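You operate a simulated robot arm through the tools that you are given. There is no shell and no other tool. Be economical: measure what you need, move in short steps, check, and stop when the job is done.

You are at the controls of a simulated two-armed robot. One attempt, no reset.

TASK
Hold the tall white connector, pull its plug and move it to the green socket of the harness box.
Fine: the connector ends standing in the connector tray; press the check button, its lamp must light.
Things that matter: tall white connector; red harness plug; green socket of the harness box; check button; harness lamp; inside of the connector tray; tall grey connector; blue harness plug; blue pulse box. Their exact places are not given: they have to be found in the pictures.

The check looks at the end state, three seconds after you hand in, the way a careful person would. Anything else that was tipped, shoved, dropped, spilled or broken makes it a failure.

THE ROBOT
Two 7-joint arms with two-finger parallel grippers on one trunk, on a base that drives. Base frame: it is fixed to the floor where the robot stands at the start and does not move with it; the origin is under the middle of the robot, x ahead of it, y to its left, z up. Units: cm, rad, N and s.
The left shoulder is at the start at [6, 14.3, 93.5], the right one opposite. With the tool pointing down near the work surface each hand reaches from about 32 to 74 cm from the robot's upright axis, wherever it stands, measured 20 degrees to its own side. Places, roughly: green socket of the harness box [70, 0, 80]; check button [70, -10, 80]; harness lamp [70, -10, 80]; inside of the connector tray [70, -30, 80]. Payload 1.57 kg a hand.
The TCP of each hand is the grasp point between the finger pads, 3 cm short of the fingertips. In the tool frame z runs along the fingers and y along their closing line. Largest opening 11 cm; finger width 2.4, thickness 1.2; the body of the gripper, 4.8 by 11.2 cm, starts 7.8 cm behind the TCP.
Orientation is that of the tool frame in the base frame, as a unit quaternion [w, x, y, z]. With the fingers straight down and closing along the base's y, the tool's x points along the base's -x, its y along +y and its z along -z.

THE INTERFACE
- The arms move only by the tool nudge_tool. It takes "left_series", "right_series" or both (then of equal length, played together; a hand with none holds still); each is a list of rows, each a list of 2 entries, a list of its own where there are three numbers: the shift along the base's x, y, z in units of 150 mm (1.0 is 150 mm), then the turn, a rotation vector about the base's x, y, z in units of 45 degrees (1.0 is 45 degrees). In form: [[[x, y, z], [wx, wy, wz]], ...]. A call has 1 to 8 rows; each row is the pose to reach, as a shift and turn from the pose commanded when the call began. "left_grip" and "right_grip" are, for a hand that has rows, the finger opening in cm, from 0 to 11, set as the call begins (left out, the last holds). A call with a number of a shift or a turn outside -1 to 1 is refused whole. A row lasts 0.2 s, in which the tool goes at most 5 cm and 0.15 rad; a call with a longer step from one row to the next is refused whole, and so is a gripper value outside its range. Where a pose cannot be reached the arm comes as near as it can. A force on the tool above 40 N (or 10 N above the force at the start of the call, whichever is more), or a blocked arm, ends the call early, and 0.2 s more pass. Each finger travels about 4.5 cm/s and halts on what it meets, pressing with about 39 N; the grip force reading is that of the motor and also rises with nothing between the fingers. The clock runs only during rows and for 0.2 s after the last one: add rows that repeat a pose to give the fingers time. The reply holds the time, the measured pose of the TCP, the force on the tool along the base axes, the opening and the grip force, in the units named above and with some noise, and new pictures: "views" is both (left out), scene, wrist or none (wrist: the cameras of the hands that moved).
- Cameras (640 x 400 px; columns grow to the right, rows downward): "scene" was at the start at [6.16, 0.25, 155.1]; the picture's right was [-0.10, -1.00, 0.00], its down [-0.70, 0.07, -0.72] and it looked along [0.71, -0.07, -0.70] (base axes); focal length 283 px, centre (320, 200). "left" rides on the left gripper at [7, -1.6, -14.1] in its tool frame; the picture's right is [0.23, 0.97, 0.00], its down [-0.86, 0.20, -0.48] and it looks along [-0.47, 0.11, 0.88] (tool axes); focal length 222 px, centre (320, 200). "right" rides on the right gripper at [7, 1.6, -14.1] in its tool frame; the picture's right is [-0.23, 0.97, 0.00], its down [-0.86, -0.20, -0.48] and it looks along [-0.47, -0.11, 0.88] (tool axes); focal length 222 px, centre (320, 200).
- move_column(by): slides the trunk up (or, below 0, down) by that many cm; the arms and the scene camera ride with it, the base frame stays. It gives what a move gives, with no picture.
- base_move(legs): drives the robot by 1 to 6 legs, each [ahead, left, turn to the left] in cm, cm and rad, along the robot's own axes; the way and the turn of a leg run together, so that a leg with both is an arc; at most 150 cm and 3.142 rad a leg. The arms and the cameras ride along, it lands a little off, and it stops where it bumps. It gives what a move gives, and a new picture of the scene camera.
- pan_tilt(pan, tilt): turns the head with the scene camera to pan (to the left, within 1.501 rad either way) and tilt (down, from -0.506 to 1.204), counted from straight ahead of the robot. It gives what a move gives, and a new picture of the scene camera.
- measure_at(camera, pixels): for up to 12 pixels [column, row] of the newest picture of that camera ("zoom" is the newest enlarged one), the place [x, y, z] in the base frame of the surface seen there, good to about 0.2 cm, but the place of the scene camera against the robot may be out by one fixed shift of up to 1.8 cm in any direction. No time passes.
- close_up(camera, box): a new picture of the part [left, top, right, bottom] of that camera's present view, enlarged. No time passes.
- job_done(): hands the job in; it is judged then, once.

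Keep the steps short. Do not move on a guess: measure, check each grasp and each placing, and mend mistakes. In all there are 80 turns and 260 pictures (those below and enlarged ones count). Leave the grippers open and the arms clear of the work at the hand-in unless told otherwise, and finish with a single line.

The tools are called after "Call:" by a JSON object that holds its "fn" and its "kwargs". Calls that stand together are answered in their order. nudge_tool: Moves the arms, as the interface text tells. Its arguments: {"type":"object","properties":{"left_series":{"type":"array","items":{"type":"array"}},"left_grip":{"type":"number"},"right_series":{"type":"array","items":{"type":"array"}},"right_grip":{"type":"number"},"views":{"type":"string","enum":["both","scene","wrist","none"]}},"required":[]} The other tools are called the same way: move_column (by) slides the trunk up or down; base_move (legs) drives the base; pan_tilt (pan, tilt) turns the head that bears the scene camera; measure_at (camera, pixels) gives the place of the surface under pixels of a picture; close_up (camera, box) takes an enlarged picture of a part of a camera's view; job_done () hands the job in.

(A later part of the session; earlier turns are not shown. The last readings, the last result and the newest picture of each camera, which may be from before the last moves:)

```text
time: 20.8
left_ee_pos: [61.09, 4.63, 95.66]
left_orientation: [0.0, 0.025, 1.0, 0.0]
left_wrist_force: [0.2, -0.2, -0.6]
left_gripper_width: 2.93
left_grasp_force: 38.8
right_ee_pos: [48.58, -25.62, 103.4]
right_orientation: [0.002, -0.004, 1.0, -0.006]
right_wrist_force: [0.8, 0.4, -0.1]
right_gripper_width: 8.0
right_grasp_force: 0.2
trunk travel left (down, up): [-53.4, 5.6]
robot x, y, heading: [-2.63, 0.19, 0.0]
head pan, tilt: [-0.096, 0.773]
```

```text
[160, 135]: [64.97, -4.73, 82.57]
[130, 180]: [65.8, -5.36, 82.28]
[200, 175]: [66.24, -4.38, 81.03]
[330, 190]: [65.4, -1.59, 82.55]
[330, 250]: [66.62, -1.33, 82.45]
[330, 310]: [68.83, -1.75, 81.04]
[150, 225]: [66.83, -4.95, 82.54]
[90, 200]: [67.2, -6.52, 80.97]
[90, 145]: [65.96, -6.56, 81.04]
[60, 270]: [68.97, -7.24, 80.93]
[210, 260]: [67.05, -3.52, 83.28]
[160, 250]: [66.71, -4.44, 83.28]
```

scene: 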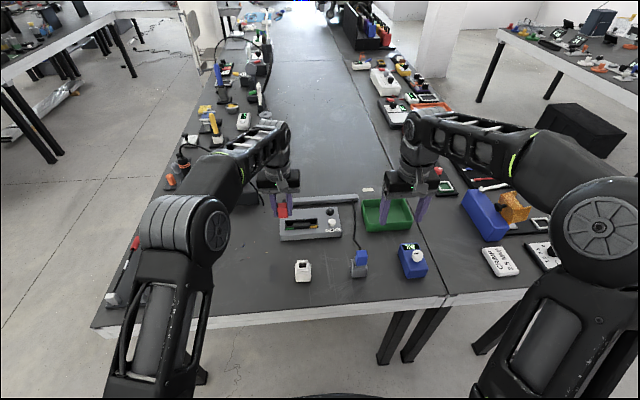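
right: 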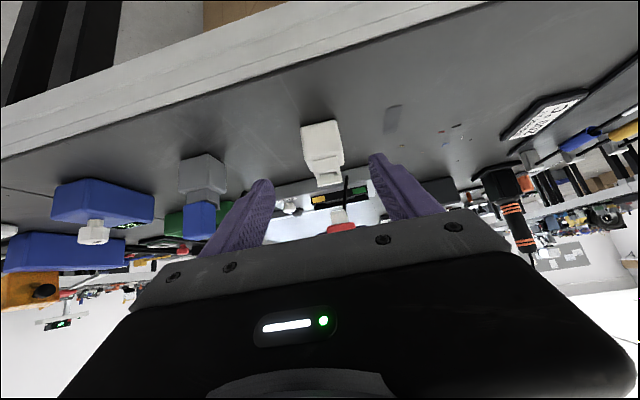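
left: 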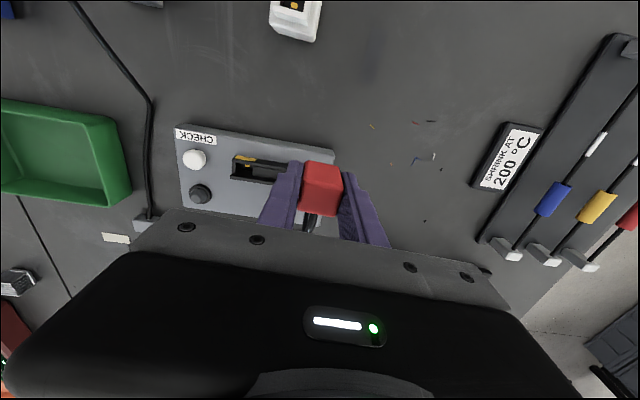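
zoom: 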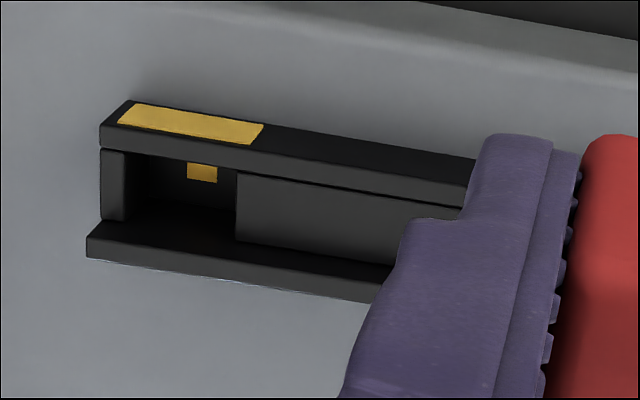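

The wrist camera puts the socket row about 0.9 cm nearer in x than the scene camera, which is its fixed shift. I trust the wrist camera, so I'll shift the left hand to y≈−4 to see the green socket uncovered.

Call:
{"fn": "nudge_tool", "kwargs": {"left_series": [[[0.0, -0.15, 0.05], [0, 0, 0]], [[0, -0.35, 0.05], [0, 0, 0]], [[0, -0.55, 0.05], [0, 0, 0]], [[0, -0.55, 0.05], [0, 0, 0]]], "views": "wrist"}}

Call:
{"fn": "close_up", "kwargs": {"camera": "left", "box": [340, 150, 440, 225]}}

```text
time: 21.8
left_ee_pos: [60.95, -2.67, 96.36]
left_orientation: [0.001, 0.025, 1.0, 0.001]
left_wrist_force: [0.6, 0.1, -0.5]
left_gripper_width: 2.9
left_grasp_force: 39.0
left hand out of reach, approached as far as the arm can: row 3, 4
right_ee_pos: [48.7, -25.61, 103.5]
right_orientation: [0.001, -0.005, 1.0, -0.006]
right_wrist_force: [0.3, 0.5, 0.2]
right_gripper_width: 8.01
right_grasp_force: 0.1
trunk travel left (down, up): [-53.4, 5.6]
robot x, y, heading: [-2.21, 0.17, 0.001]
head pan, tilt: [-0.096, 0.773]
```

left: 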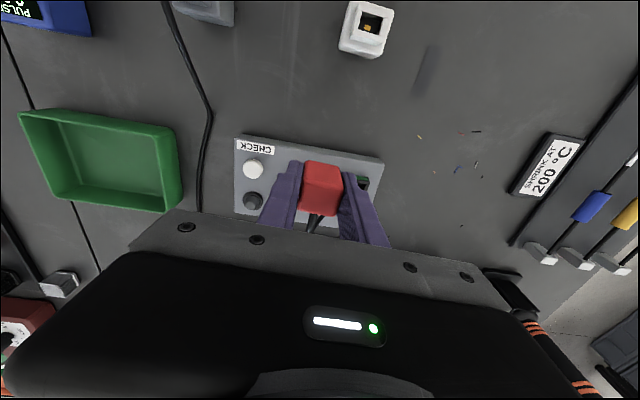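

```text
5.33 times, centred on (390, 188) of left
```

zoom: 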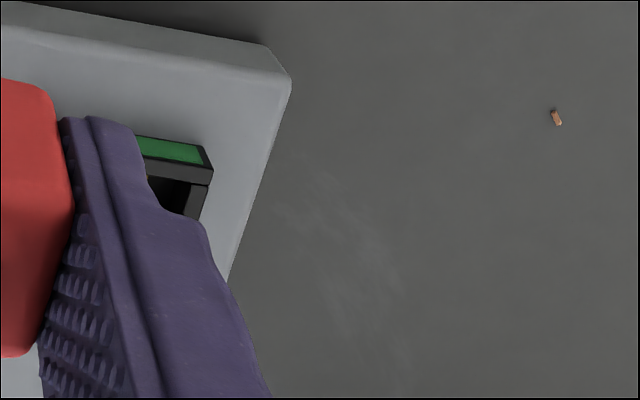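

Still half covered. Moving the hand forward past the row, to x≈69, should show the sockets clear of the fingers.

Call:
{"fn": "nudge_tool", "kwargs": {"left_series": [[[0.12, 0.06, 0], [0, 0, 0]], [[0.27, 0.14, 0], [0, 0, 0]], [[0.42, 0.22, 0], [0, 0, 0]], [[0.54, 0.3, 0], [0, 0, 0]], [[0.54, 0.3, 0], [0, 0, 0]]], "views": "wrist"}}

Call:
{"fn": "close_up", "kwargs": {"camera": "left", "box": [270, 80, 400, 170]}}

```text
time: 23.0
left_ee_pos: [62.01, 0.37, 96.39]
left_orientation: [0.001, 0.025, 1.0, -0.001]
left_wrist_force: [-0.6, 0.0, -0.2]
left_gripper_width: 2.93
left_grasp_force: 38.9
left hand out of reach, approached as far as the arm can: row 1, 2, 3, 4, 5
right_ee_pos: [48.7, -25.68, 103.33]
right_orientation: [0.001, -0.004, 1.0, -0.006]
right_wrist_force: [-0.4, -0.7, -0.2]
right_gripper_width: 8.01
right_grasp_force: 0.1
trunk travel left (down, up): [-53.4, 5.6]
robot x, y, heading: [-2.8, -0.41, 0.0]
head pan, tilt: [-0.096, 0.773]
```

left: 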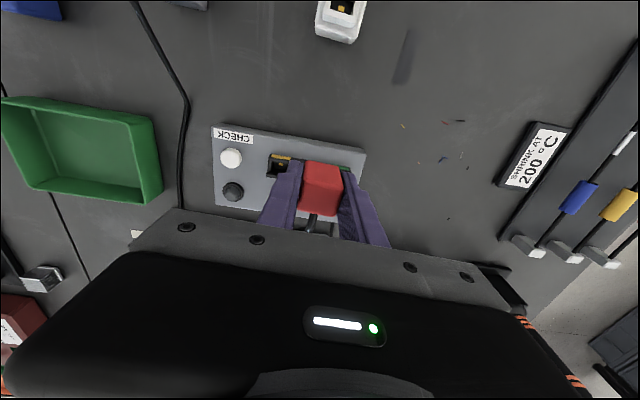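

```text
4.44 times, centred on (335, 125) of left
```

zoom: 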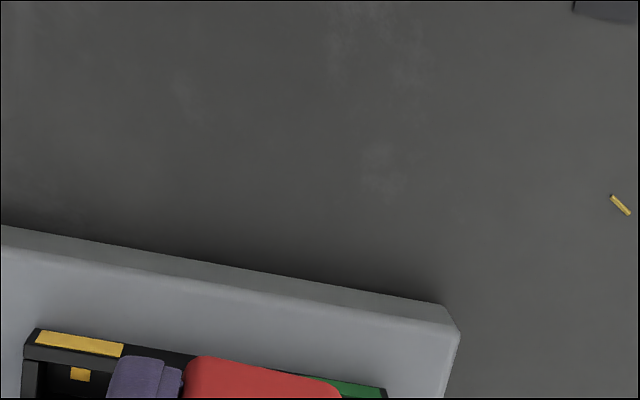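

The left arm is at its limit at this height (62 cm ahead), so I'll drive forward 7 cm.

Call:
{"fn": "base_move", "kwargs": {"legs": [[7, 0, 0]]}}

Call:
{"fn": "close_up", "kwargs": {"camera": "left", "box": [200, 70, 400, 190]}}

```text
time: 24.0
left_ee_pos: [68.97, 0.36, 96.34]
left_orientation: [0.001, 0.025, 1.0, 0.0]
left_wrist_force: [1.0, 0.5, -0.7]
left_gripper_width: 2.93
left_grasp_force: 39.5
right_ee_pos: [55.91, -25.52, 103.23]
right_orientation: [0.001, -0.005, 1.0, -0.006]
right_wrist_force: [1.3, -0.1, -0.4]
right_gripper_width: 7.99
right_grasp_force: 0.0
trunk travel left (down, up): [-53.4, 5.6]
robot x, y, heading: [4.81, -0.26, 0.001]
head pan, tilt: [-0.096, 0.773]
```

scene: 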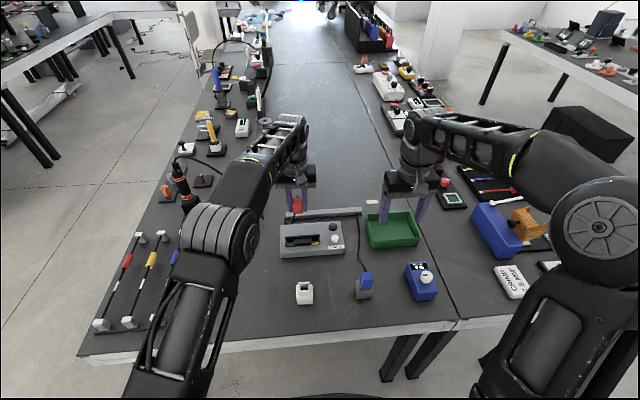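

```text
3.20 times, centred on (300, 130) of left
```

zoom: 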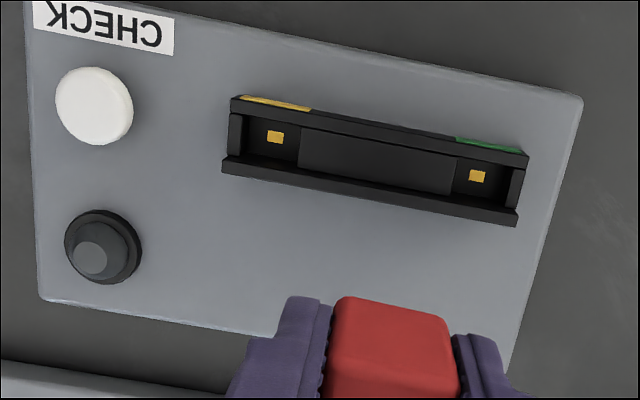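

A clear view of the sockets with their gold contacts. I'll zoom on the green one and measure.

Call:
{"fn": "close_up", "kwargs": {"camera": "left", "box": [330, 105, 370, 145]}}

Call:
{"fn": "measure_at", "kwargs": {"camera": "zoom", "pixels": [[320, 120], [300, 160], [260, 180], [310, 190], [350, 190], [400, 180], [310, 230], [350, 240], [320, 260], [320, 280], [200, 200], [230, 200]]}}

Call:
{"fn": "close_up", "kwargs": {"camera": "right", "box": [380, 0, 640, 240]}}

```text
10.00 times, centred on (350, 125) of left
```

zoom: 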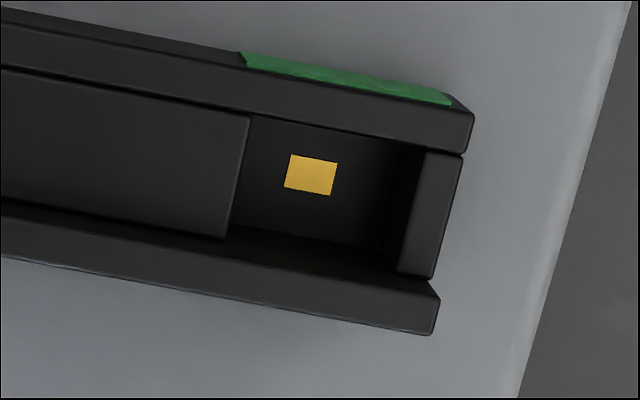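

```text
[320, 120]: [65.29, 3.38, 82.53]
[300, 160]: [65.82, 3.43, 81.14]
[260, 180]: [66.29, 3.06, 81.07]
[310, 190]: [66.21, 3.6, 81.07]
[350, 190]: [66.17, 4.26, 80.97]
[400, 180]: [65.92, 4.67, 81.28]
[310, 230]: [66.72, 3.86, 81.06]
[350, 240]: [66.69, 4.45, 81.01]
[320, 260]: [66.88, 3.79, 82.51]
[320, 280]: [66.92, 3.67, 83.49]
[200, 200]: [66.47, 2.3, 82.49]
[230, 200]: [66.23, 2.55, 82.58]
```

```text
1.67 times, centred on (510, 120) of right
```

zoom: 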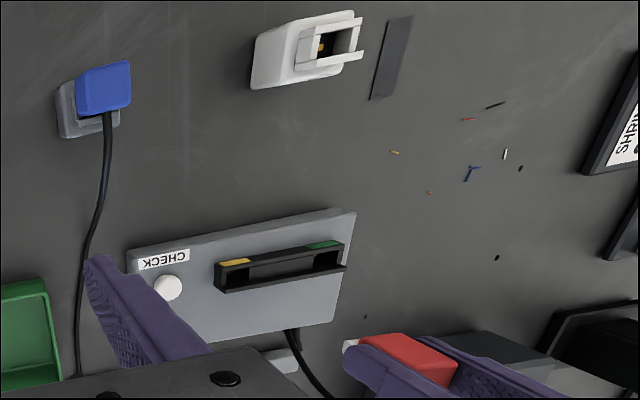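

The green slot spans about x 65.4–66.9, y 2.75–4.7, floor z 81.05, with its gold pad at y≈3.6. I'll measure the white connector's slot and gold pad the same way, so I can transfer the plug by pad-to-pad offset.

Call:
{"fn": "close_up", "kwargs": {"camera": "right", "box": [475, 0, 555, 55]}}

Call:
{"fn": "measure_at", "kwargs": {"camera": "zoom", "pixels": [[270, 180], [320, 180], [250, 180], [290, 120], [290, 270], [350, 190], [260, 220], [270, 60], [420, 70], [420, 250], [100, 200], [300, 210]]}}

Call:
{"fn": "close_up", "kwargs": {"camera": "right", "box": [505, 180, 600, 240]}}

Call:
{"fn": "close_up", "kwargs": {"camera": "left", "box": [345, 115, 365, 130]}}

Call:
{"fn": "measure_at", "kwargs": {"camera": "zoom", "pixels": [[100, 200], [150, 200], [50, 200], [200, 200], [100, 100], [100, 320], [150, 130], [200, 300], [220, 340], [250, 370], [400, 330], [350, 250]]}}

```text
7.27 times, centred on (515, 28) of right
```

zoom: 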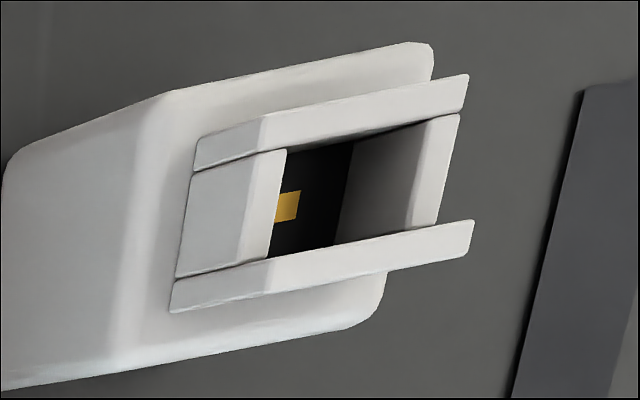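

```text
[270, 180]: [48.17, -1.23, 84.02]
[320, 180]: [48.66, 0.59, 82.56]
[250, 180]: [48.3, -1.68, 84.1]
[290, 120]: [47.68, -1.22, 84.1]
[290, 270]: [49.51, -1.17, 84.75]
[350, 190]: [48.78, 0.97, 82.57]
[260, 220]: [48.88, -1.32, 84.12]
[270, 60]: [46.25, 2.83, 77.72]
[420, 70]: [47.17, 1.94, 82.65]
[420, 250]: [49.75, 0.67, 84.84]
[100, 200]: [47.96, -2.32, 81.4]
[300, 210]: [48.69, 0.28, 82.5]
```

```text
6.67 times, centred on (552, 210) of right
```

zoom: 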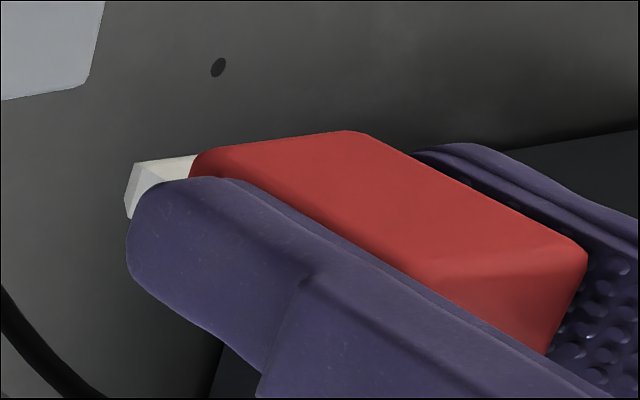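

```text
16.00 times, centred on (355, 122) of left
```

zoom: 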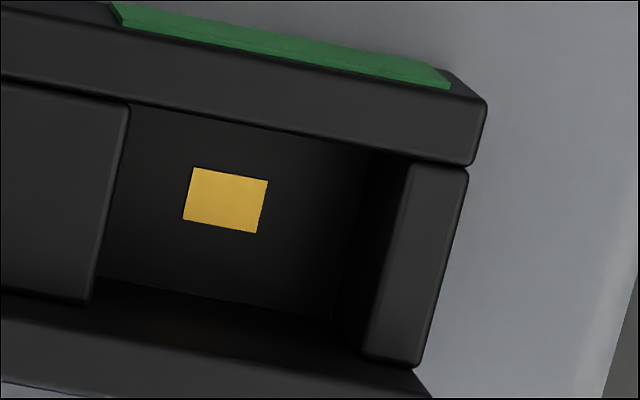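

```text
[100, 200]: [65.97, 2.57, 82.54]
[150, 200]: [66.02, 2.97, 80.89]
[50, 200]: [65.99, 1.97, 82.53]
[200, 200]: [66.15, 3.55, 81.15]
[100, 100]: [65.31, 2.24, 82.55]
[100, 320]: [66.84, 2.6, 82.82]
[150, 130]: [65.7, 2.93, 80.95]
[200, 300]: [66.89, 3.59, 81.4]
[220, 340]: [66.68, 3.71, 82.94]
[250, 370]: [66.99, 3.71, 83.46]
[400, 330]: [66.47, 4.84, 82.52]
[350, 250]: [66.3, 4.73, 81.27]
```

Pads: white at about (48.7, 0.1, 82.55), green at about (66.15, 3.7, 81.05). The walls have the same orientation, with the higher one at the back. The offset is about (+17.46, +3.6, −1.5), so the inserted left TCP should be about (65.3, 3.8, 86.3). I'll go above it first, to z≈90.5.

Call:
{"fn": "nudge_tool", "kwargs": {"left_series": [[[-0.12, 0.1, -0.05], [0, 0, 0]], [[-0.24, 0.23, -0.15], [0, 0, 0]], [[-0.24, 0.23, -0.28], [0, 0, 0]], [[-0.24, 0.23, -0.39], [0, 0, 0]], [[-0.24, 0.23, -0.39], [0, 0, 0]]]}}

Call:
{"fn": "close_up", "kwargs": {"camera": "scene", "box": [270, 205, 334, 250]}}

Call:
{"fn": "close_up", "kwargs": {"camera": "right", "box": [500, 120, 600, 200]}}

```text
time: 25.2
left_ee_pos: [65.42, 3.67, 90.61]
left_orientation: [0.002, 0.024, 1.0, 0.0]
left_wrist_force: [-0.6, 0.5, -0.5]
left_gripper_width: 2.93
left_grasp_force: 38.9
right_ee_pos: [55.85, -25.52, 103.43]
right_orientation: [0.002, -0.005, 1.0, -0.005]
right_wrist_force: [0.4, -0.8, -0.4]
right_gripper_width: 8.0
right_grasp_force: 0.1
trunk travel left (down, up): [-53.4, 5.6]
robot x, y, heading: [4.54, -0.13, 0.001]
head pan, tilt: [-0.096, 0.773]
```

scene: 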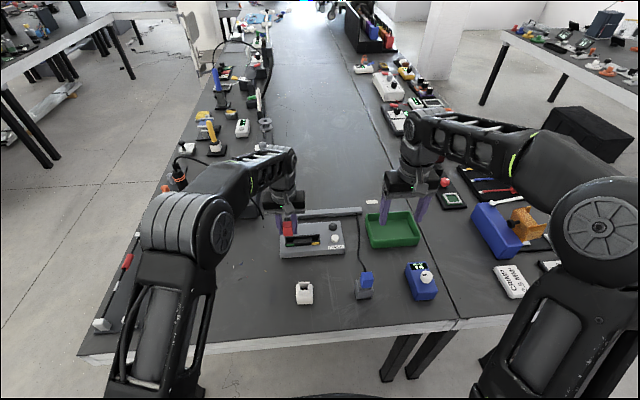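
left: 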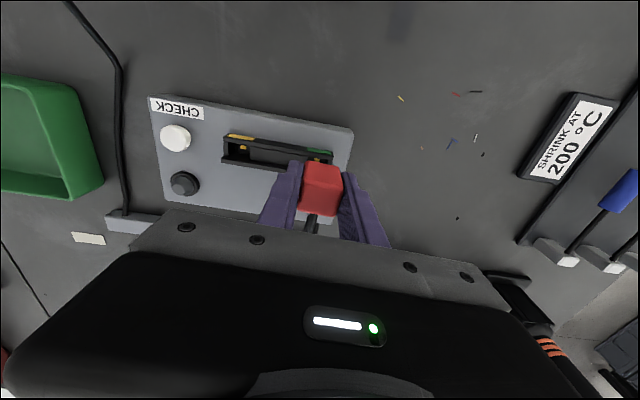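

```text
8.89 times, centred on (302, 228) of scene
```

zoom: 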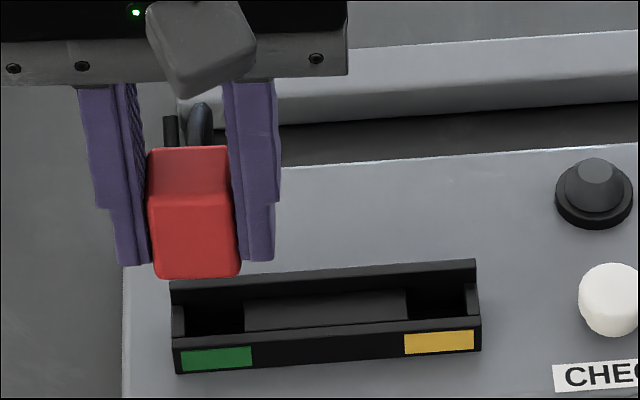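

```text
5.00 times, centred on (550, 160) of right
```

zoom: 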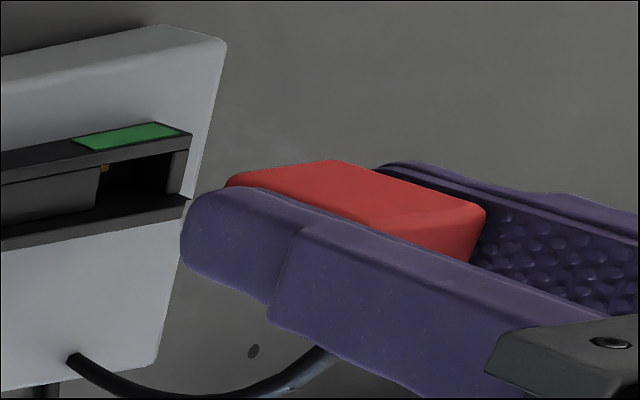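

Call:
{"fn": "close_up", "kwargs": {"camera": "scene", "box": [280, 215, 312, 240]}}

Call:
{"fn": "measure_at", "kwargs": {"camera": "zoom", "pixels": [[180, 140], [130, 200], [210, 200], [130, 60], [110, 380], [200, 380], [110, 300], [250, 310], [330, 300], [400, 220], [130, 225], [190, 225]]}}

Call:
{"fn": "close_up", "kwargs": {"camera": "left", "box": [215, 125, 345, 215]}}

Call:
{"fn": "measure_at", "kwargs": {"camera": "zoom", "pixels": [[460, 190], [560, 190], [500, 230], [480, 160], [560, 130], [140, 75], [280, 85], [250, 105], [250, 165], [420, 130], [515, 100], [120, 100]]}}

```text
16.00 times, centred on (296, 228) of scene
```

zoom: 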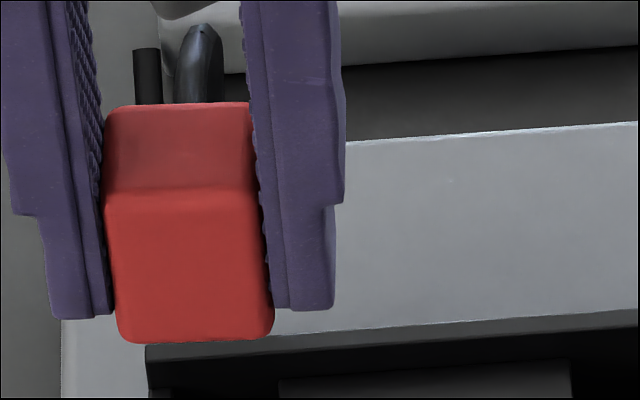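

```text
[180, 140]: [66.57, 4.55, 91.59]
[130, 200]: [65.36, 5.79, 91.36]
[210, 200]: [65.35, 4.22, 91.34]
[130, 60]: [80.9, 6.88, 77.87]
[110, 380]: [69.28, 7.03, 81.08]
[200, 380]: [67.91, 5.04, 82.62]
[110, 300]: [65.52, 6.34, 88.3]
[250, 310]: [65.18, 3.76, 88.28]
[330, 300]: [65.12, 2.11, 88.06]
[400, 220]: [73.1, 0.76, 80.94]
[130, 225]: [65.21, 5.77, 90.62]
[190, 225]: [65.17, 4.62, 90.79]
```

```text
4.44 times, centred on (280, 170) of left
```

zoom: 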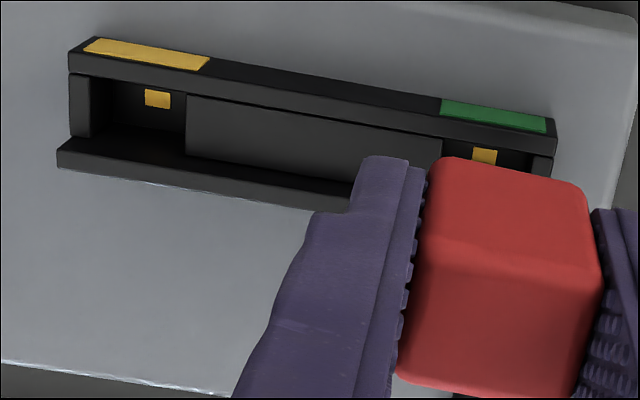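

```text
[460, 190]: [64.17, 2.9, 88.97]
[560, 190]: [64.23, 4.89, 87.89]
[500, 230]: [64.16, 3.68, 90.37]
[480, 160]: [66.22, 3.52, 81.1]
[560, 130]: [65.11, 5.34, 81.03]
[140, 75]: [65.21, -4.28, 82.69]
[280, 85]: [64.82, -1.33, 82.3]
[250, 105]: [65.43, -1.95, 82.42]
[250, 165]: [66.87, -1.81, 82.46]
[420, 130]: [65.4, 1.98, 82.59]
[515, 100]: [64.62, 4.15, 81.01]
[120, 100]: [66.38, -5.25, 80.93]
```

Pad to red-face distance is 2.0 now against 1.9 when it was seated in the white connector, and y matches within 0.1. I'll lower until the tongue is just above the walls (z≈88), then check.

Call:
{"fn": "nudge_tool", "kwargs": {"left_series": [[[0, 0, -0.06], [0, 0, 0]], [[0, 0, -0.12], [0, 0, 0]], [[0, 0, -0.165], [0, 0, 0]], [[0, 0, -0.165], [0, 0, 0]]]}}

Call:
{"fn": "close_up", "kwargs": {"camera": "scene", "box": [280, 215, 312, 245]}}

Call:
{"fn": "close_up", "kwargs": {"camera": "left", "box": [250, 130, 350, 220]}}

Call:
{"fn": "close_up", "kwargs": {"camera": "right", "box": [500, 110, 600, 190]}}

```text
time: 26.2
left_ee_pos: [65.31, 3.84, 87.99]
left_orientation: [0.002, 0.025, 1.0, 0.001]
left_wrist_force: [0.0, -1.0, -0.8]
left_gripper_width: 2.9
left_grasp_force: 38.9
right_ee_pos: [55.73, -25.49, 103.41]
right_orientation: [0.001, -0.005, 1.0, -0.006]
right_wrist_force: [-0.8, -0.3, 0.1]
right_gripper_width: 8.02
right_grasp_force: 0.0
trunk travel left (down, up): [-53.4, 5.6]
robot x, y, heading: [5.05, -0.13, 0.001]
head pan, tilt: [-0.096, 0.773]
```

scene: 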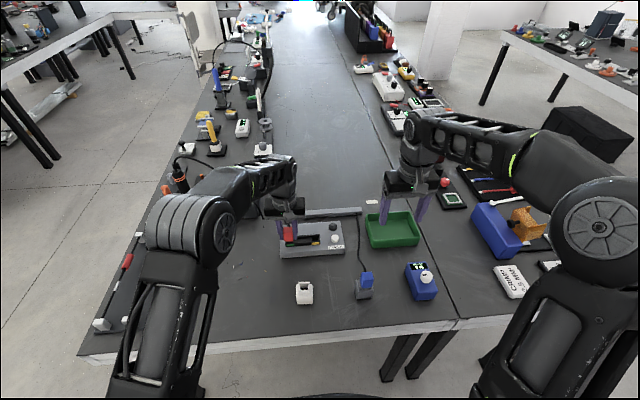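
left: 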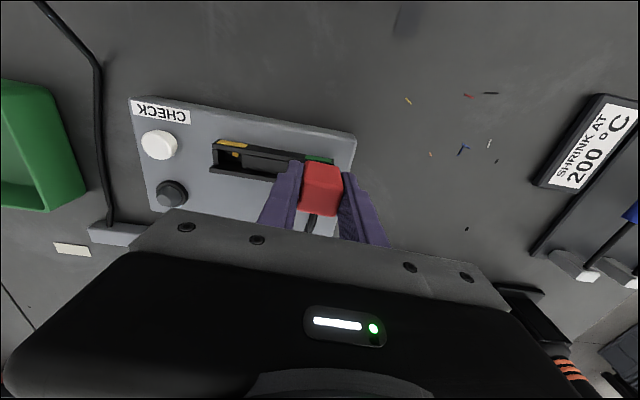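

```text
13.33 times, centred on (296, 230) of scene
```

zoom: 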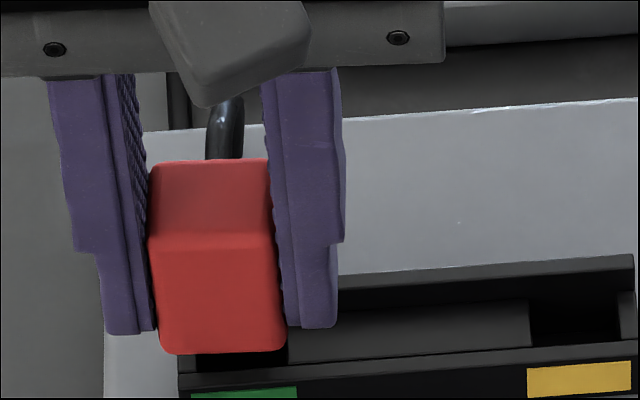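

```text
4.44 times, centred on (300, 175) of left
```

zoom: 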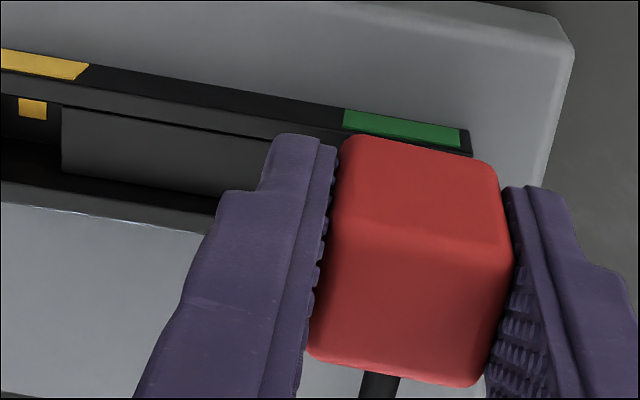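

```text
5.00 times, centred on (550, 150) of right
```

zoom: 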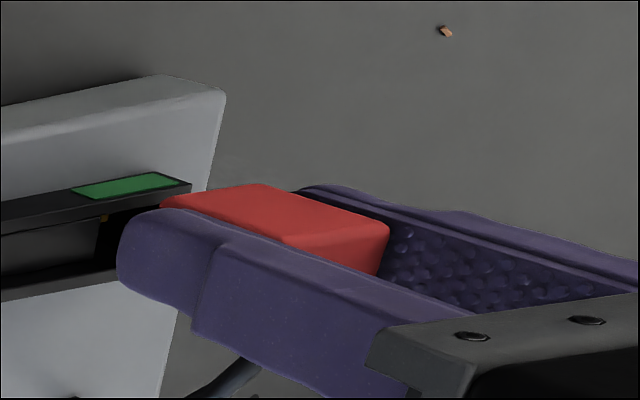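

In both cameras the red plug sits about 0.33 cm too far to +y relative to the slot, and about 0.1 short in x. I'll correct that and compare again.

Call:
{"fn": "nudge_tool", "kwargs": {"left_series": [[[0.006, -0.022, 0], [0, 0, 0]], [[0.006, -0.022, 0], [0, 0, 0]]], "views": "wrist"}}

Call:
{"fn": "close_up", "kwargs": {"camera": "scene", "box": [280, 215, 312, 245]}}

Call:
{"fn": "close_up", "kwargs": {"camera": "left", "box": [280, 140, 360, 200]}}

Call:
{"fn": "measure_at", "kwargs": {"camera": "zoom", "pixels": [[240, 230], [400, 270], [320, 250], [220, 140], [320, 155], [390, 165], [300, 130], [200, 120]]}}

```text
time: 26.8
left_ee_pos: [65.28, 3.45, 88.16]
left_orientation: [0.002, 0.025, 1.0, -0.001]
left_wrist_force: [0.2, 0.1, 0.7]
left_gripper_width: 2.89
left_grasp_force: 39.0
right_ee_pos: [55.57, -25.5, 103.43]
right_orientation: [0.001, -0.005, 1.0, -0.006]
right_wrist_force: [-0.8, 0.8, 0.3]
right_gripper_width: 8.01
right_grasp_force: 0.1
trunk travel left (down, up): [-53.4, 5.6]
robot x, y, heading: [4.34, -0.11, -0.0]
head pan, tilt: [-0.096, 0.773]
```

left: 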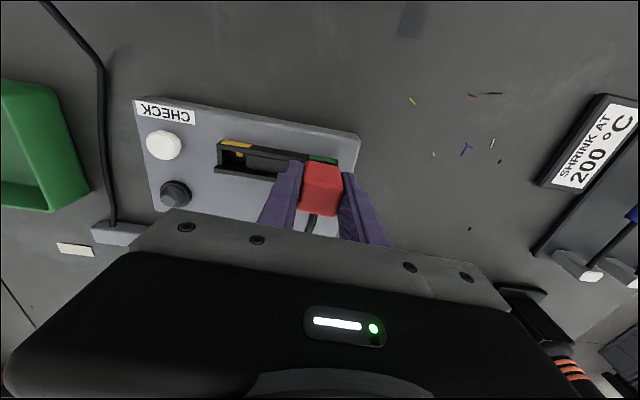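

```text
13.33 times, centred on (296, 230) of scene
```

zoom: 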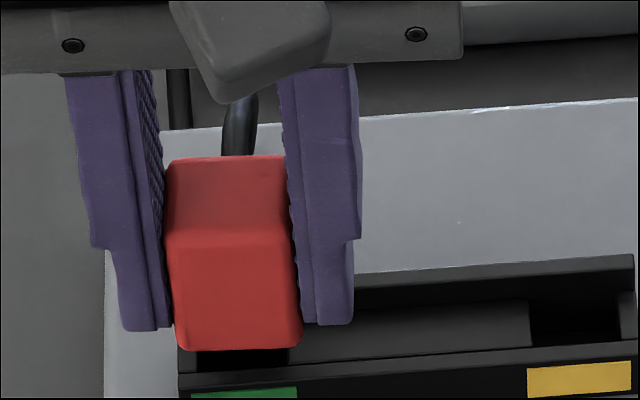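

```text
6.67 times, centred on (320, 170) of left
```

zoom: 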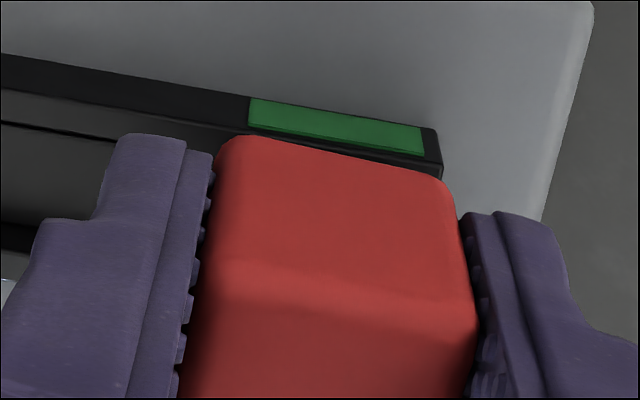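

```text
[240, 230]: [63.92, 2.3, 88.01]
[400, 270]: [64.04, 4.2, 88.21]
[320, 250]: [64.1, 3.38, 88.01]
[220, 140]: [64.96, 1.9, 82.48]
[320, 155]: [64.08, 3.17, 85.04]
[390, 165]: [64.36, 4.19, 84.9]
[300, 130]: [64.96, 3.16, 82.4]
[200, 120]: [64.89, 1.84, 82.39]
```

y is now aligned. Three references (front wall, pad, back wall) all say x is still about 0.22 short. I'll correct x, then lower gently by 0.8 and watch the force.

Call:
{"fn": "nudge_tool", "kwargs": {"left_series": [[[0.015, 0, 0], [0, 0, 0]], [[0.015, 0, -0.02], [0, 0, 0]], [[0.015, 0, -0.04], [0, 0, 0]], [[0.015, 0, -0.055], [0, 0, 0]]], "views": "wrist"}}

Call:
{"fn": "close_up", "kwargs": {"camera": "scene", "box": [280, 215, 312, 245]}}

```text
time: 27.8
left_ee_pos: [65.41, 3.51, 87.42]
left_orientation: [0.003, 0.025, 1.0, -0.001]
left_wrist_force: [-10.6, 1.8, 14.8]
left_gripper_width: 2.93
left_grasp_force: 39.4
right_ee_pos: [55.53, -25.49, 103.54]
right_orientation: [0.002, -0.005, 1.0, -0.006]
right_wrist_force: [-0.2, -0.3, 0.0]
right_gripper_width: 7.98
right_grasp_force: 0.0
trunk travel left (down, up): [-53.4, 5.6]
robot x, y, heading: [4.68, -0.11, 0.002]
head pan, tilt: [-0.096, 0.773]
```

left: 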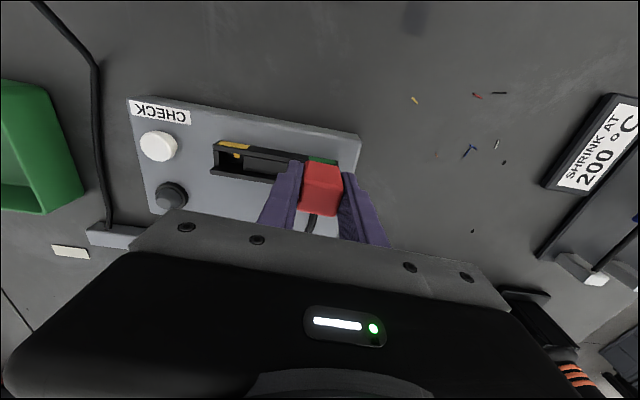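

```text
13.33 times, centred on (296, 230) of scene
```

zoom: 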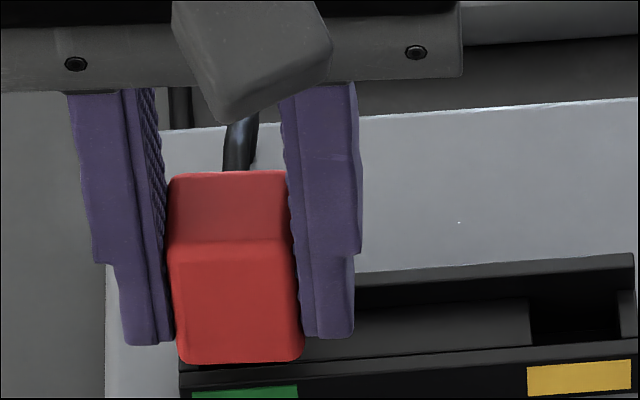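

Contact: −10.6 N in x and +14.8 N in z, so the tip is bearing on the back wall. I'll raise slightly, ease x back by 0.2 and retry.

Call:
{"fn": "nudge_tool", "kwargs": {"left_series": [[[0, 0, 0.02], [0, 0, 0]], [[-0.013, 0, 0.02], [0, 0, 0]], [[-0.013, 0, 0], [0, 0, 0]], [[-0.013, 0, 0], [0, 0, 0]]], "views": "none"}}

```text
time: 28.8
left_ee_pos: [65.4, 3.47, 87.24]
left_orientation: [0.003, 0.024, 1.0, 0.0]
left_wrist_force: [-5.0, 0.8, 9.1]
left_gripper_width: 2.88
left_grasp_force: 39.1
right_ee_pos: [55.59, -25.47, 103.49]
right_orientation: [0.002, -0.005, 1.0, -0.006]
right_wrist_force: [-0.6, -0.6, 0.9]
right_gripper_width: 7.99
right_grasp_force: 0.1
trunk travel left (down, up): [-53.4, 5.6]
robot x, y, heading: [4.62, -0.17, 0.004]
head pan, tilt: [-0.096, 0.773]
```

Force halved and it sits lower. Ease x by another 0.12.

Call:
{"fn": "nudge_tool", "kwargs": {"left_series": [[[-0.008, 0, 0], [0, 0, 0]], [[-0.008, 0, 0], [0, 0, 0]]], "views": "none"}}

```text
time: 29.4
left_ee_pos: [65.49, 3.48, 87.23]
left_orientation: [0.003, 0.024, 1.0, 0.0]
left_wrist_force: [0.9, -2.8, 3.1]
left_gripper_width: 2.89
left_grasp_force: 39.4
right_ee_pos: [55.69, -25.62, 103.4]
right_orientation: [0.002, -0.006, 1.0, -0.006]
right_wrist_force: [0.4, -0.2, -0.9]
right_gripper_width: 7.99
right_grasp_force: 0.1
trunk travel left (down, up): [-53.4, 5.6]
robot x, y, heading: [4.6, -0.03, 0.007]
head pan, tilt: [-0.096, 0.773]
```

Side forces are now near zero. Lower another 0.5 cm.

Call:
{"fn": "nudge_tool", "kwargs": {"left_series": [[[0, 0, -0.017], [0, 0, 0]], [[0, 0, -0.033], [0, 0, 0]], [[0, 0, -0.033], [0, 0, 0]]], "views": "none"}}

```text
time: 30.2
left_ee_pos: [65.42, 3.48, 86.9]
left_orientation: [0.002, 0.024, 1.0, 0.0]
left_wrist_force: [0.3, 0.7, 9.4]
left_gripper_width: 2.91
left_grasp_force: 38.5
right_ee_pos: [55.71, -25.55, 103.46]
right_orientation: [0.003, -0.005, 1.0, -0.007]
right_wrist_force: [0.4, 0.4, 0.4]
right_gripper_width: 8.0
right_grasp_force: 0.0
trunk travel left (down, up): [-53.4, 5.6]
robot x, y, heading: [4.47, -0.08, 0.006]
head pan, tilt: [-0.096, 0.773]
```

Call:
{"fn": "nudge_tool", "kwargs": {"left_series": [[[0, 0, -0.02], [0, 0, 0]], [[0, 0, -0.04], [0, 0, 0]], [[0, 0, -0.04], [0, 0, 0]]], "views": "wrist"}}

Call:
{"fn": "close_up", "kwargs": {"camera": "scene", "box": [280, 215, 312, 245]}}

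Call:
{"fn": "close_up", "kwargs": {"camera": "right", "box": [490, 110, 590, 190]}}

```text
time: 31.0
left_ee_pos: [65.21, 3.42, 86.16]
left_orientation: [0.001, 0.024, 1.0, 0.0]
left_wrist_force: [-2.6, 0.3, 6.5]
left_gripper_width: 2.93
left_grasp_force: 38.2
right_ee_pos: [55.63, -25.53, 103.52]
right_orientation: [0.001, -0.006, 1.0, -0.006]
right_wrist_force: [-0.5, 0.5, -0.6]
right_gripper_width: 8.02
right_grasp_force: 0.1
trunk travel left (down, up): [-53.4, 5.6]
robot x, y, heading: [4.48, 0.08, 0.004]
head pan, tilt: [-0.096, 0.773]
```

left: 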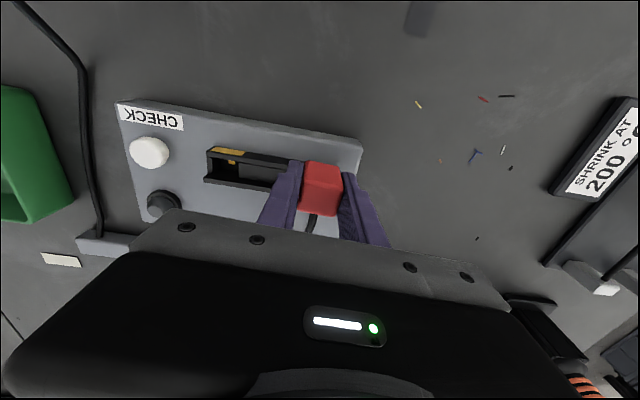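

```text
13.33 times, centred on (296, 230) of scene
```

zoom: 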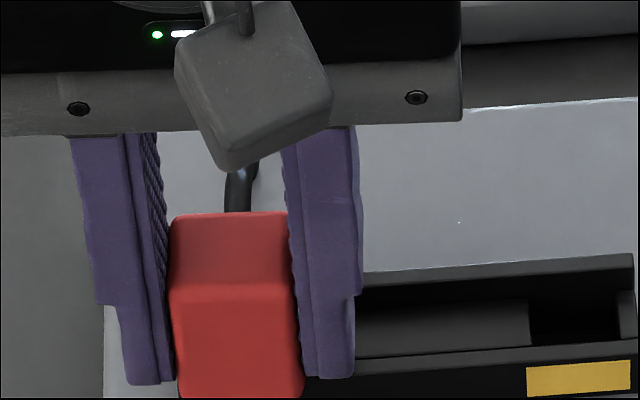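

```text
5.00 times, centred on (540, 150) of right
```

zoom: 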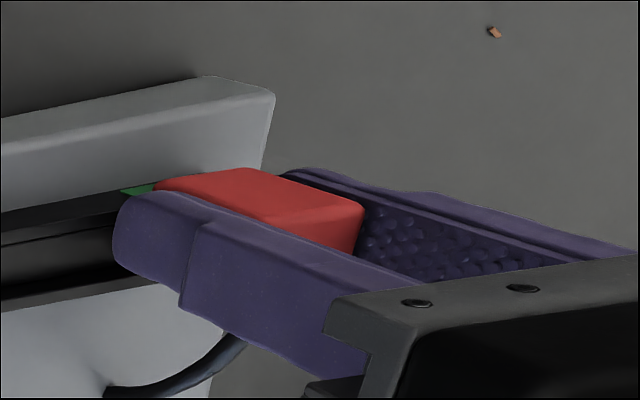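

z=86.2, as predicted for a seated plug. One more small push to confirm it has bottomed.

Call:
{"fn": "nudge_tool", "kwargs": {"left_series": [[[0, 0, -0.015], [0, 0, 0]], [[0, 0, -0.03], [0, 0, 0]], [[0, 0, -0.03], [0, 0, 0]]], "views": "none"}}

```text
time: 32.0
left_ee_pos: [65.19, 3.35, 86.3]
left_orientation: [0.005, 0.024, 1.0, -0.001]
left_wrist_force: [-10.3, 3.6, 17.5]
left_gripper_width: 2.89
left_grasp_force: 38.6
right_ee_pos: [55.57, -25.57, 103.46]
right_orientation: [0.003, -0.005, 1.0, -0.006]
right_wrist_force: [-0.2, -0.9, -0.1]
right_gripper_width: 8.0
right_grasp_force: 0.1
trunk travel left (down, up): [-53.4, 5.6]
robot x, y, heading: [4.74, 0.29, 0.003]
head pan, tilt: [-0.096, 0.773]
stopped in row 3 (left hand): the force on the tool passed its limit (the readings are from after the stop); the commanded pose is now the measured one
```

It bottomed firmly, so the plug is seated. I'll open the left hand and rise straight up.

Call:
{"fn": "nudge_tool", "kwargs": {"left_series": [[[0, 0, 0], [0, 0, 0]], [[0, 0, 0], [0, 0, 0]], [[0, 0, 0], [0, 0, 0]], [[0, 0, 0.15], [0, 0, 0]], [[0, 0, 0.4], [0, 0, 0]], [[0, 0, 0.65], [0, 0, 0]]], "left_grip": 6}}

Call:
{"fn": "close_up", "kwargs": {"camera": "scene", "box": [270, 200, 350, 260]}}

Call:
{"fn": "close_up", "kwargs": {"camera": "left", "box": [220, 110, 400, 230]}}

```text
time: 33.4
left_ee_pos: [65.56, 3.57, 95.9]
left_orientation: [0.004, 0.025, 1.0, -0.001]
left_wrist_force: [0.0, -0.5, -0.1]
left_gripper_width: 6.01
left_grasp_force: 0.0
right_ee_pos: [55.79, -25.64, 103.4]
right_orientation: [0.001, -0.006, 1.0, -0.006]
right_wrist_force: [0.0, 0.7, 0.1]
right_gripper_width: 8.0
right_grasp_force: 0.0
trunk travel left (down, up): [-53.4, 5.6]
robot x, y, heading: [4.44, -0.18, 0.008]
head pan, tilt: [-0.096, 0.773]
```

scene: 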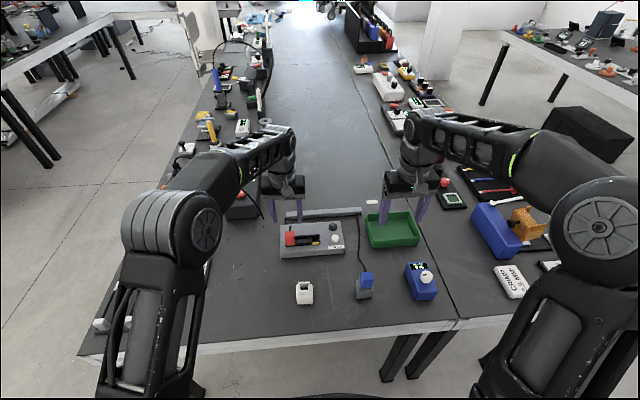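
left: 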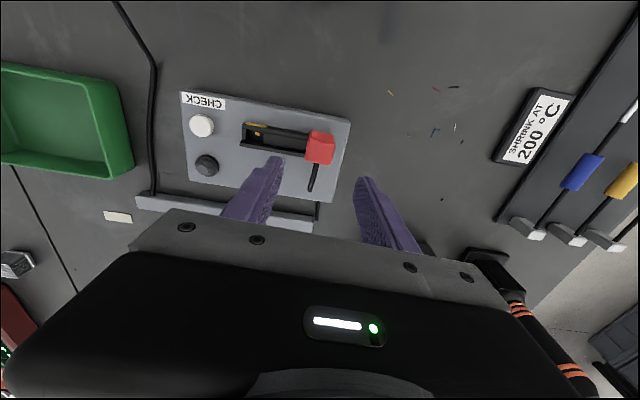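

```text
6.67 times, centred on (310, 230) of scene
```

zoom: 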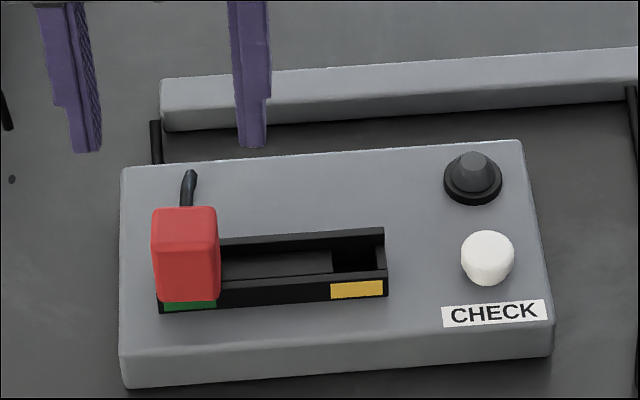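

```text
3.33 times, centred on (310, 170) of left
```

zoom: 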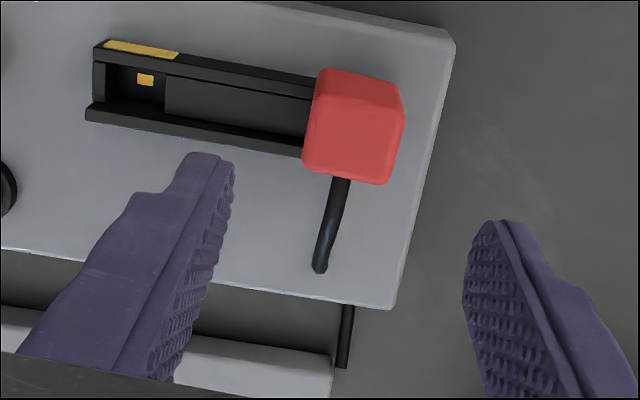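

The plug stands squarely in the green socket. Now I'll move the left hand clear to the left and bring the right hand towards the white connector, both high.

Call:
{"fn": "nudge_tool", "kwargs": {"left_series": [[[-0.08, 0.12, 0.1], [0, 0, 0]], [[-0.16, 0.28, 0.2], [0, 0, 0]], [[-0.24, 0.44, 0.3], [0, 0, 0]], [[-0.32, 0.6, 0.35], [0, 0, 0]], [[-0.4, 0.76, 0.4], [0, 0, 0]], [[-0.48, 0.92, 0.45], [0, 0, 0]]], "right_series": [[[-0.08, 0.16, 0], [0, 0, 0]], [[-0.16, 0.32, 0], [0, 0, 0]], [[-0.24, 0.48, 0], [0, 0, -0.02]], [[-0.32, 0.64, 0], [0, 0, -0.04]], [[-0.4, 0.8, 0], [0, 0, -0.05]], [[-0.48, 0.96, -0.1], [0, 0, -0.05]]]}}

```text
time: 34.8
left_ee_pos: [58.13, 17.39, 102.38]
left_orientation: [0.005, 0.025, 1.0, 0.0]
left_wrist_force: [-0.1, 0.2, 0.5]
left_gripper_width: 5.99
left_grasp_force: 0.0
right_ee_pos: [48.76, -11.46, 101.71]
right_orientation: [0.002, 0.015, 1.0, -0.007]
right_wrist_force: [0.8, 0.6, 0.4]
right_gripper_width: 7.99
right_grasp_force: 0.0
trunk travel left (down, up): [-53.4, 5.6]
robot x, y, heading: [4.58, 0.15, 0.003]
head pan, tilt: [-0.096, 0.773]
```

scene: 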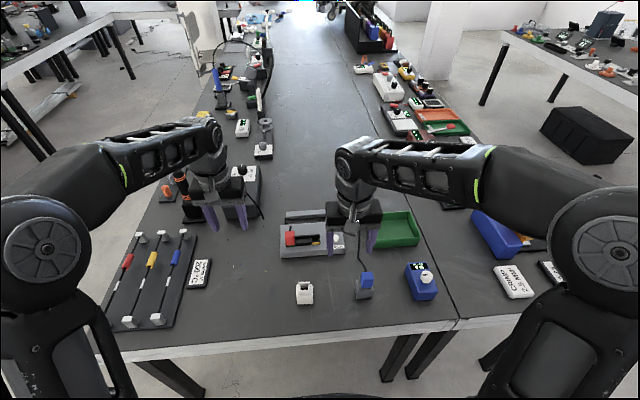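
right: 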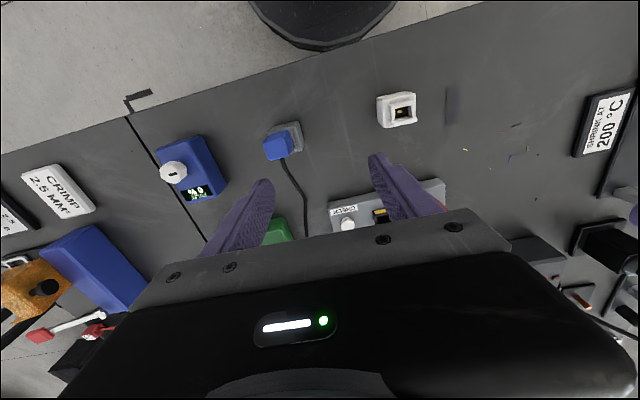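
left: 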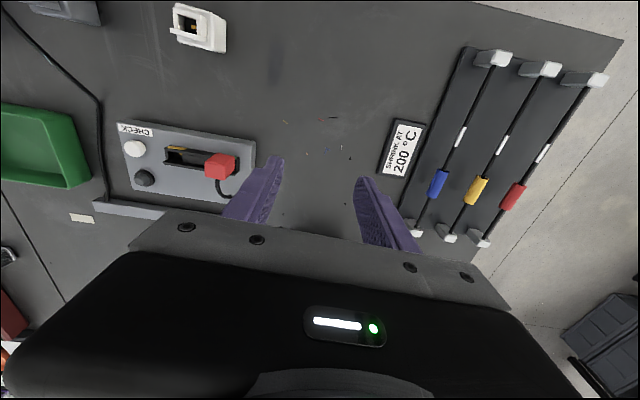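

Continue the right hand to above the white connector (48.4, 0.1).

Call:
{"fn": "nudge_tool", "kwargs": {"right_series": [[[0, 0.25, 0], [0, 0, 0]], [[-0.02, 0.5, -0.05], [0, 0, 0]], [[-0.03, 0.7, -0.15], [0, 0, 0]], [[-0.03, 0.77, -0.3], [0, 0, 0]], [[-0.03, 0.77, -0.45], [0, 0, 0]]]}}

Call:
{"fn": "close_up", "kwargs": {"camera": "right", "box": [270, 90, 370, 190]}}

Call:
{"fn": "measure_at", "kwargs": {"camera": "zoom", "pixels": [[200, 200], [320, 200], [260, 150], [380, 150], [240, 100], [360, 100]]}}

```text
time: 36.0
left_ee_pos: [58.2, 17.41, 102.42]
left_orientation: [0.004, 0.024, 1.0, -0.001]
left_wrist_force: [-0.6, -0.1, -0.5]
left_gripper_width: 6.02
left_grasp_force: 0.1
right_ee_pos: [48.21, 0.24, 94.95]
right_orientation: [0.002, 0.016, 1.0, -0.006]
right_wrist_force: [-0.5, 0.1, -0.4]
right_gripper_width: 8.02
right_grasp_force: 0.0
trunk travel left (down, up): [-53.4, 5.6]
robot x, y, heading: [4.75, -0.08, -0.001]
head pan, tilt: [-0.096, 0.773]
```

scene: 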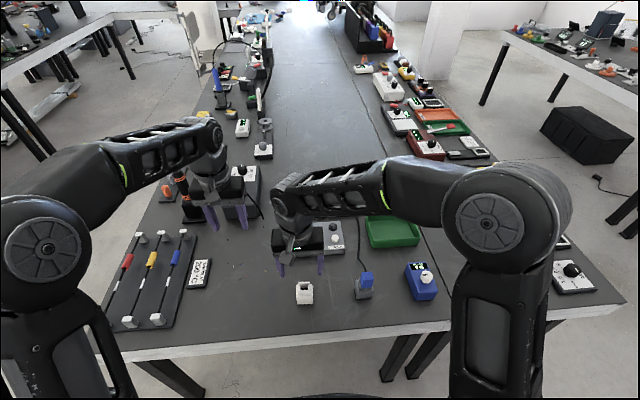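
right: 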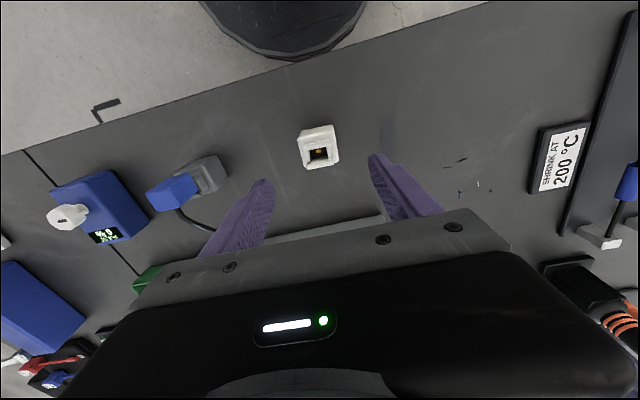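

```text
4.00 times, centred on (320, 140) of right
```

zoom: 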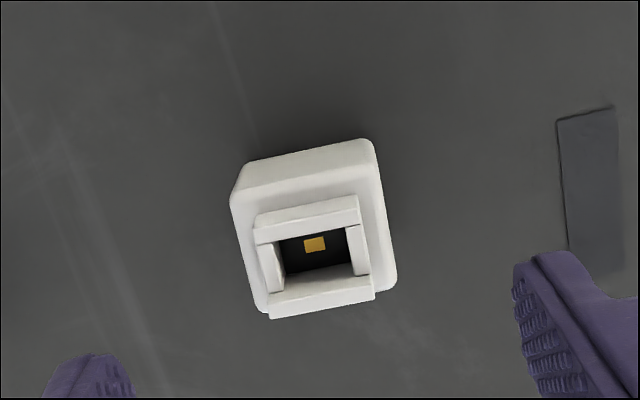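

```text
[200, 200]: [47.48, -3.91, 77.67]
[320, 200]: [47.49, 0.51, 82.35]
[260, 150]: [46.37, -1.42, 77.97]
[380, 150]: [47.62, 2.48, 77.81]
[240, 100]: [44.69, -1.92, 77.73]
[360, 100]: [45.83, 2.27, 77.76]
```

The connector is centred between the fingers. Descend to z≈81.7.

Call:
{"fn": "nudge_tool", "kwargs": {"right_series": [[[0, 0, -0.25], [0, 0, 0]], [[0.007, 0, -0.5], [0, 0, 0]], [[0.007, 0, -0.7], [0, 0, 0]], [[0.007, 0, -0.82], [0, 0, 0]], [[0.007, 0, -0.88], [0, 0, 0]], [[0.007, 0, -0.88], [0, 0, 0]]], "views": "wrist"}}

```text
time: 37.4
left_ee_pos: [58.23, 17.34, 102.44]
left_orientation: [0.005, 0.024, 1.0, 0.0]
left_wrist_force: [-0.2, 0.5, 0.2]
left_gripper_width: 5.96
left_grasp_force: 0.1
right_ee_pos: [48.1, 0.24, 81.95]
right_orientation: [0.002, 0.015, 1.0, -0.006]
right_wrist_force: [0.7, -0.6, -0.2]
right_gripper_width: 7.99
right_grasp_force: 0.1
trunk travel left (down, up): [-53.4, 5.6]
robot x, y, heading: [4.4, 0.13, 0.005]
head pan, tilt: [-0.096, 0.773]
```

right: 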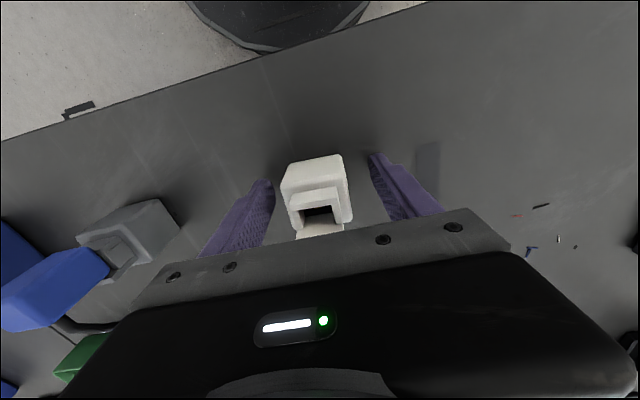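

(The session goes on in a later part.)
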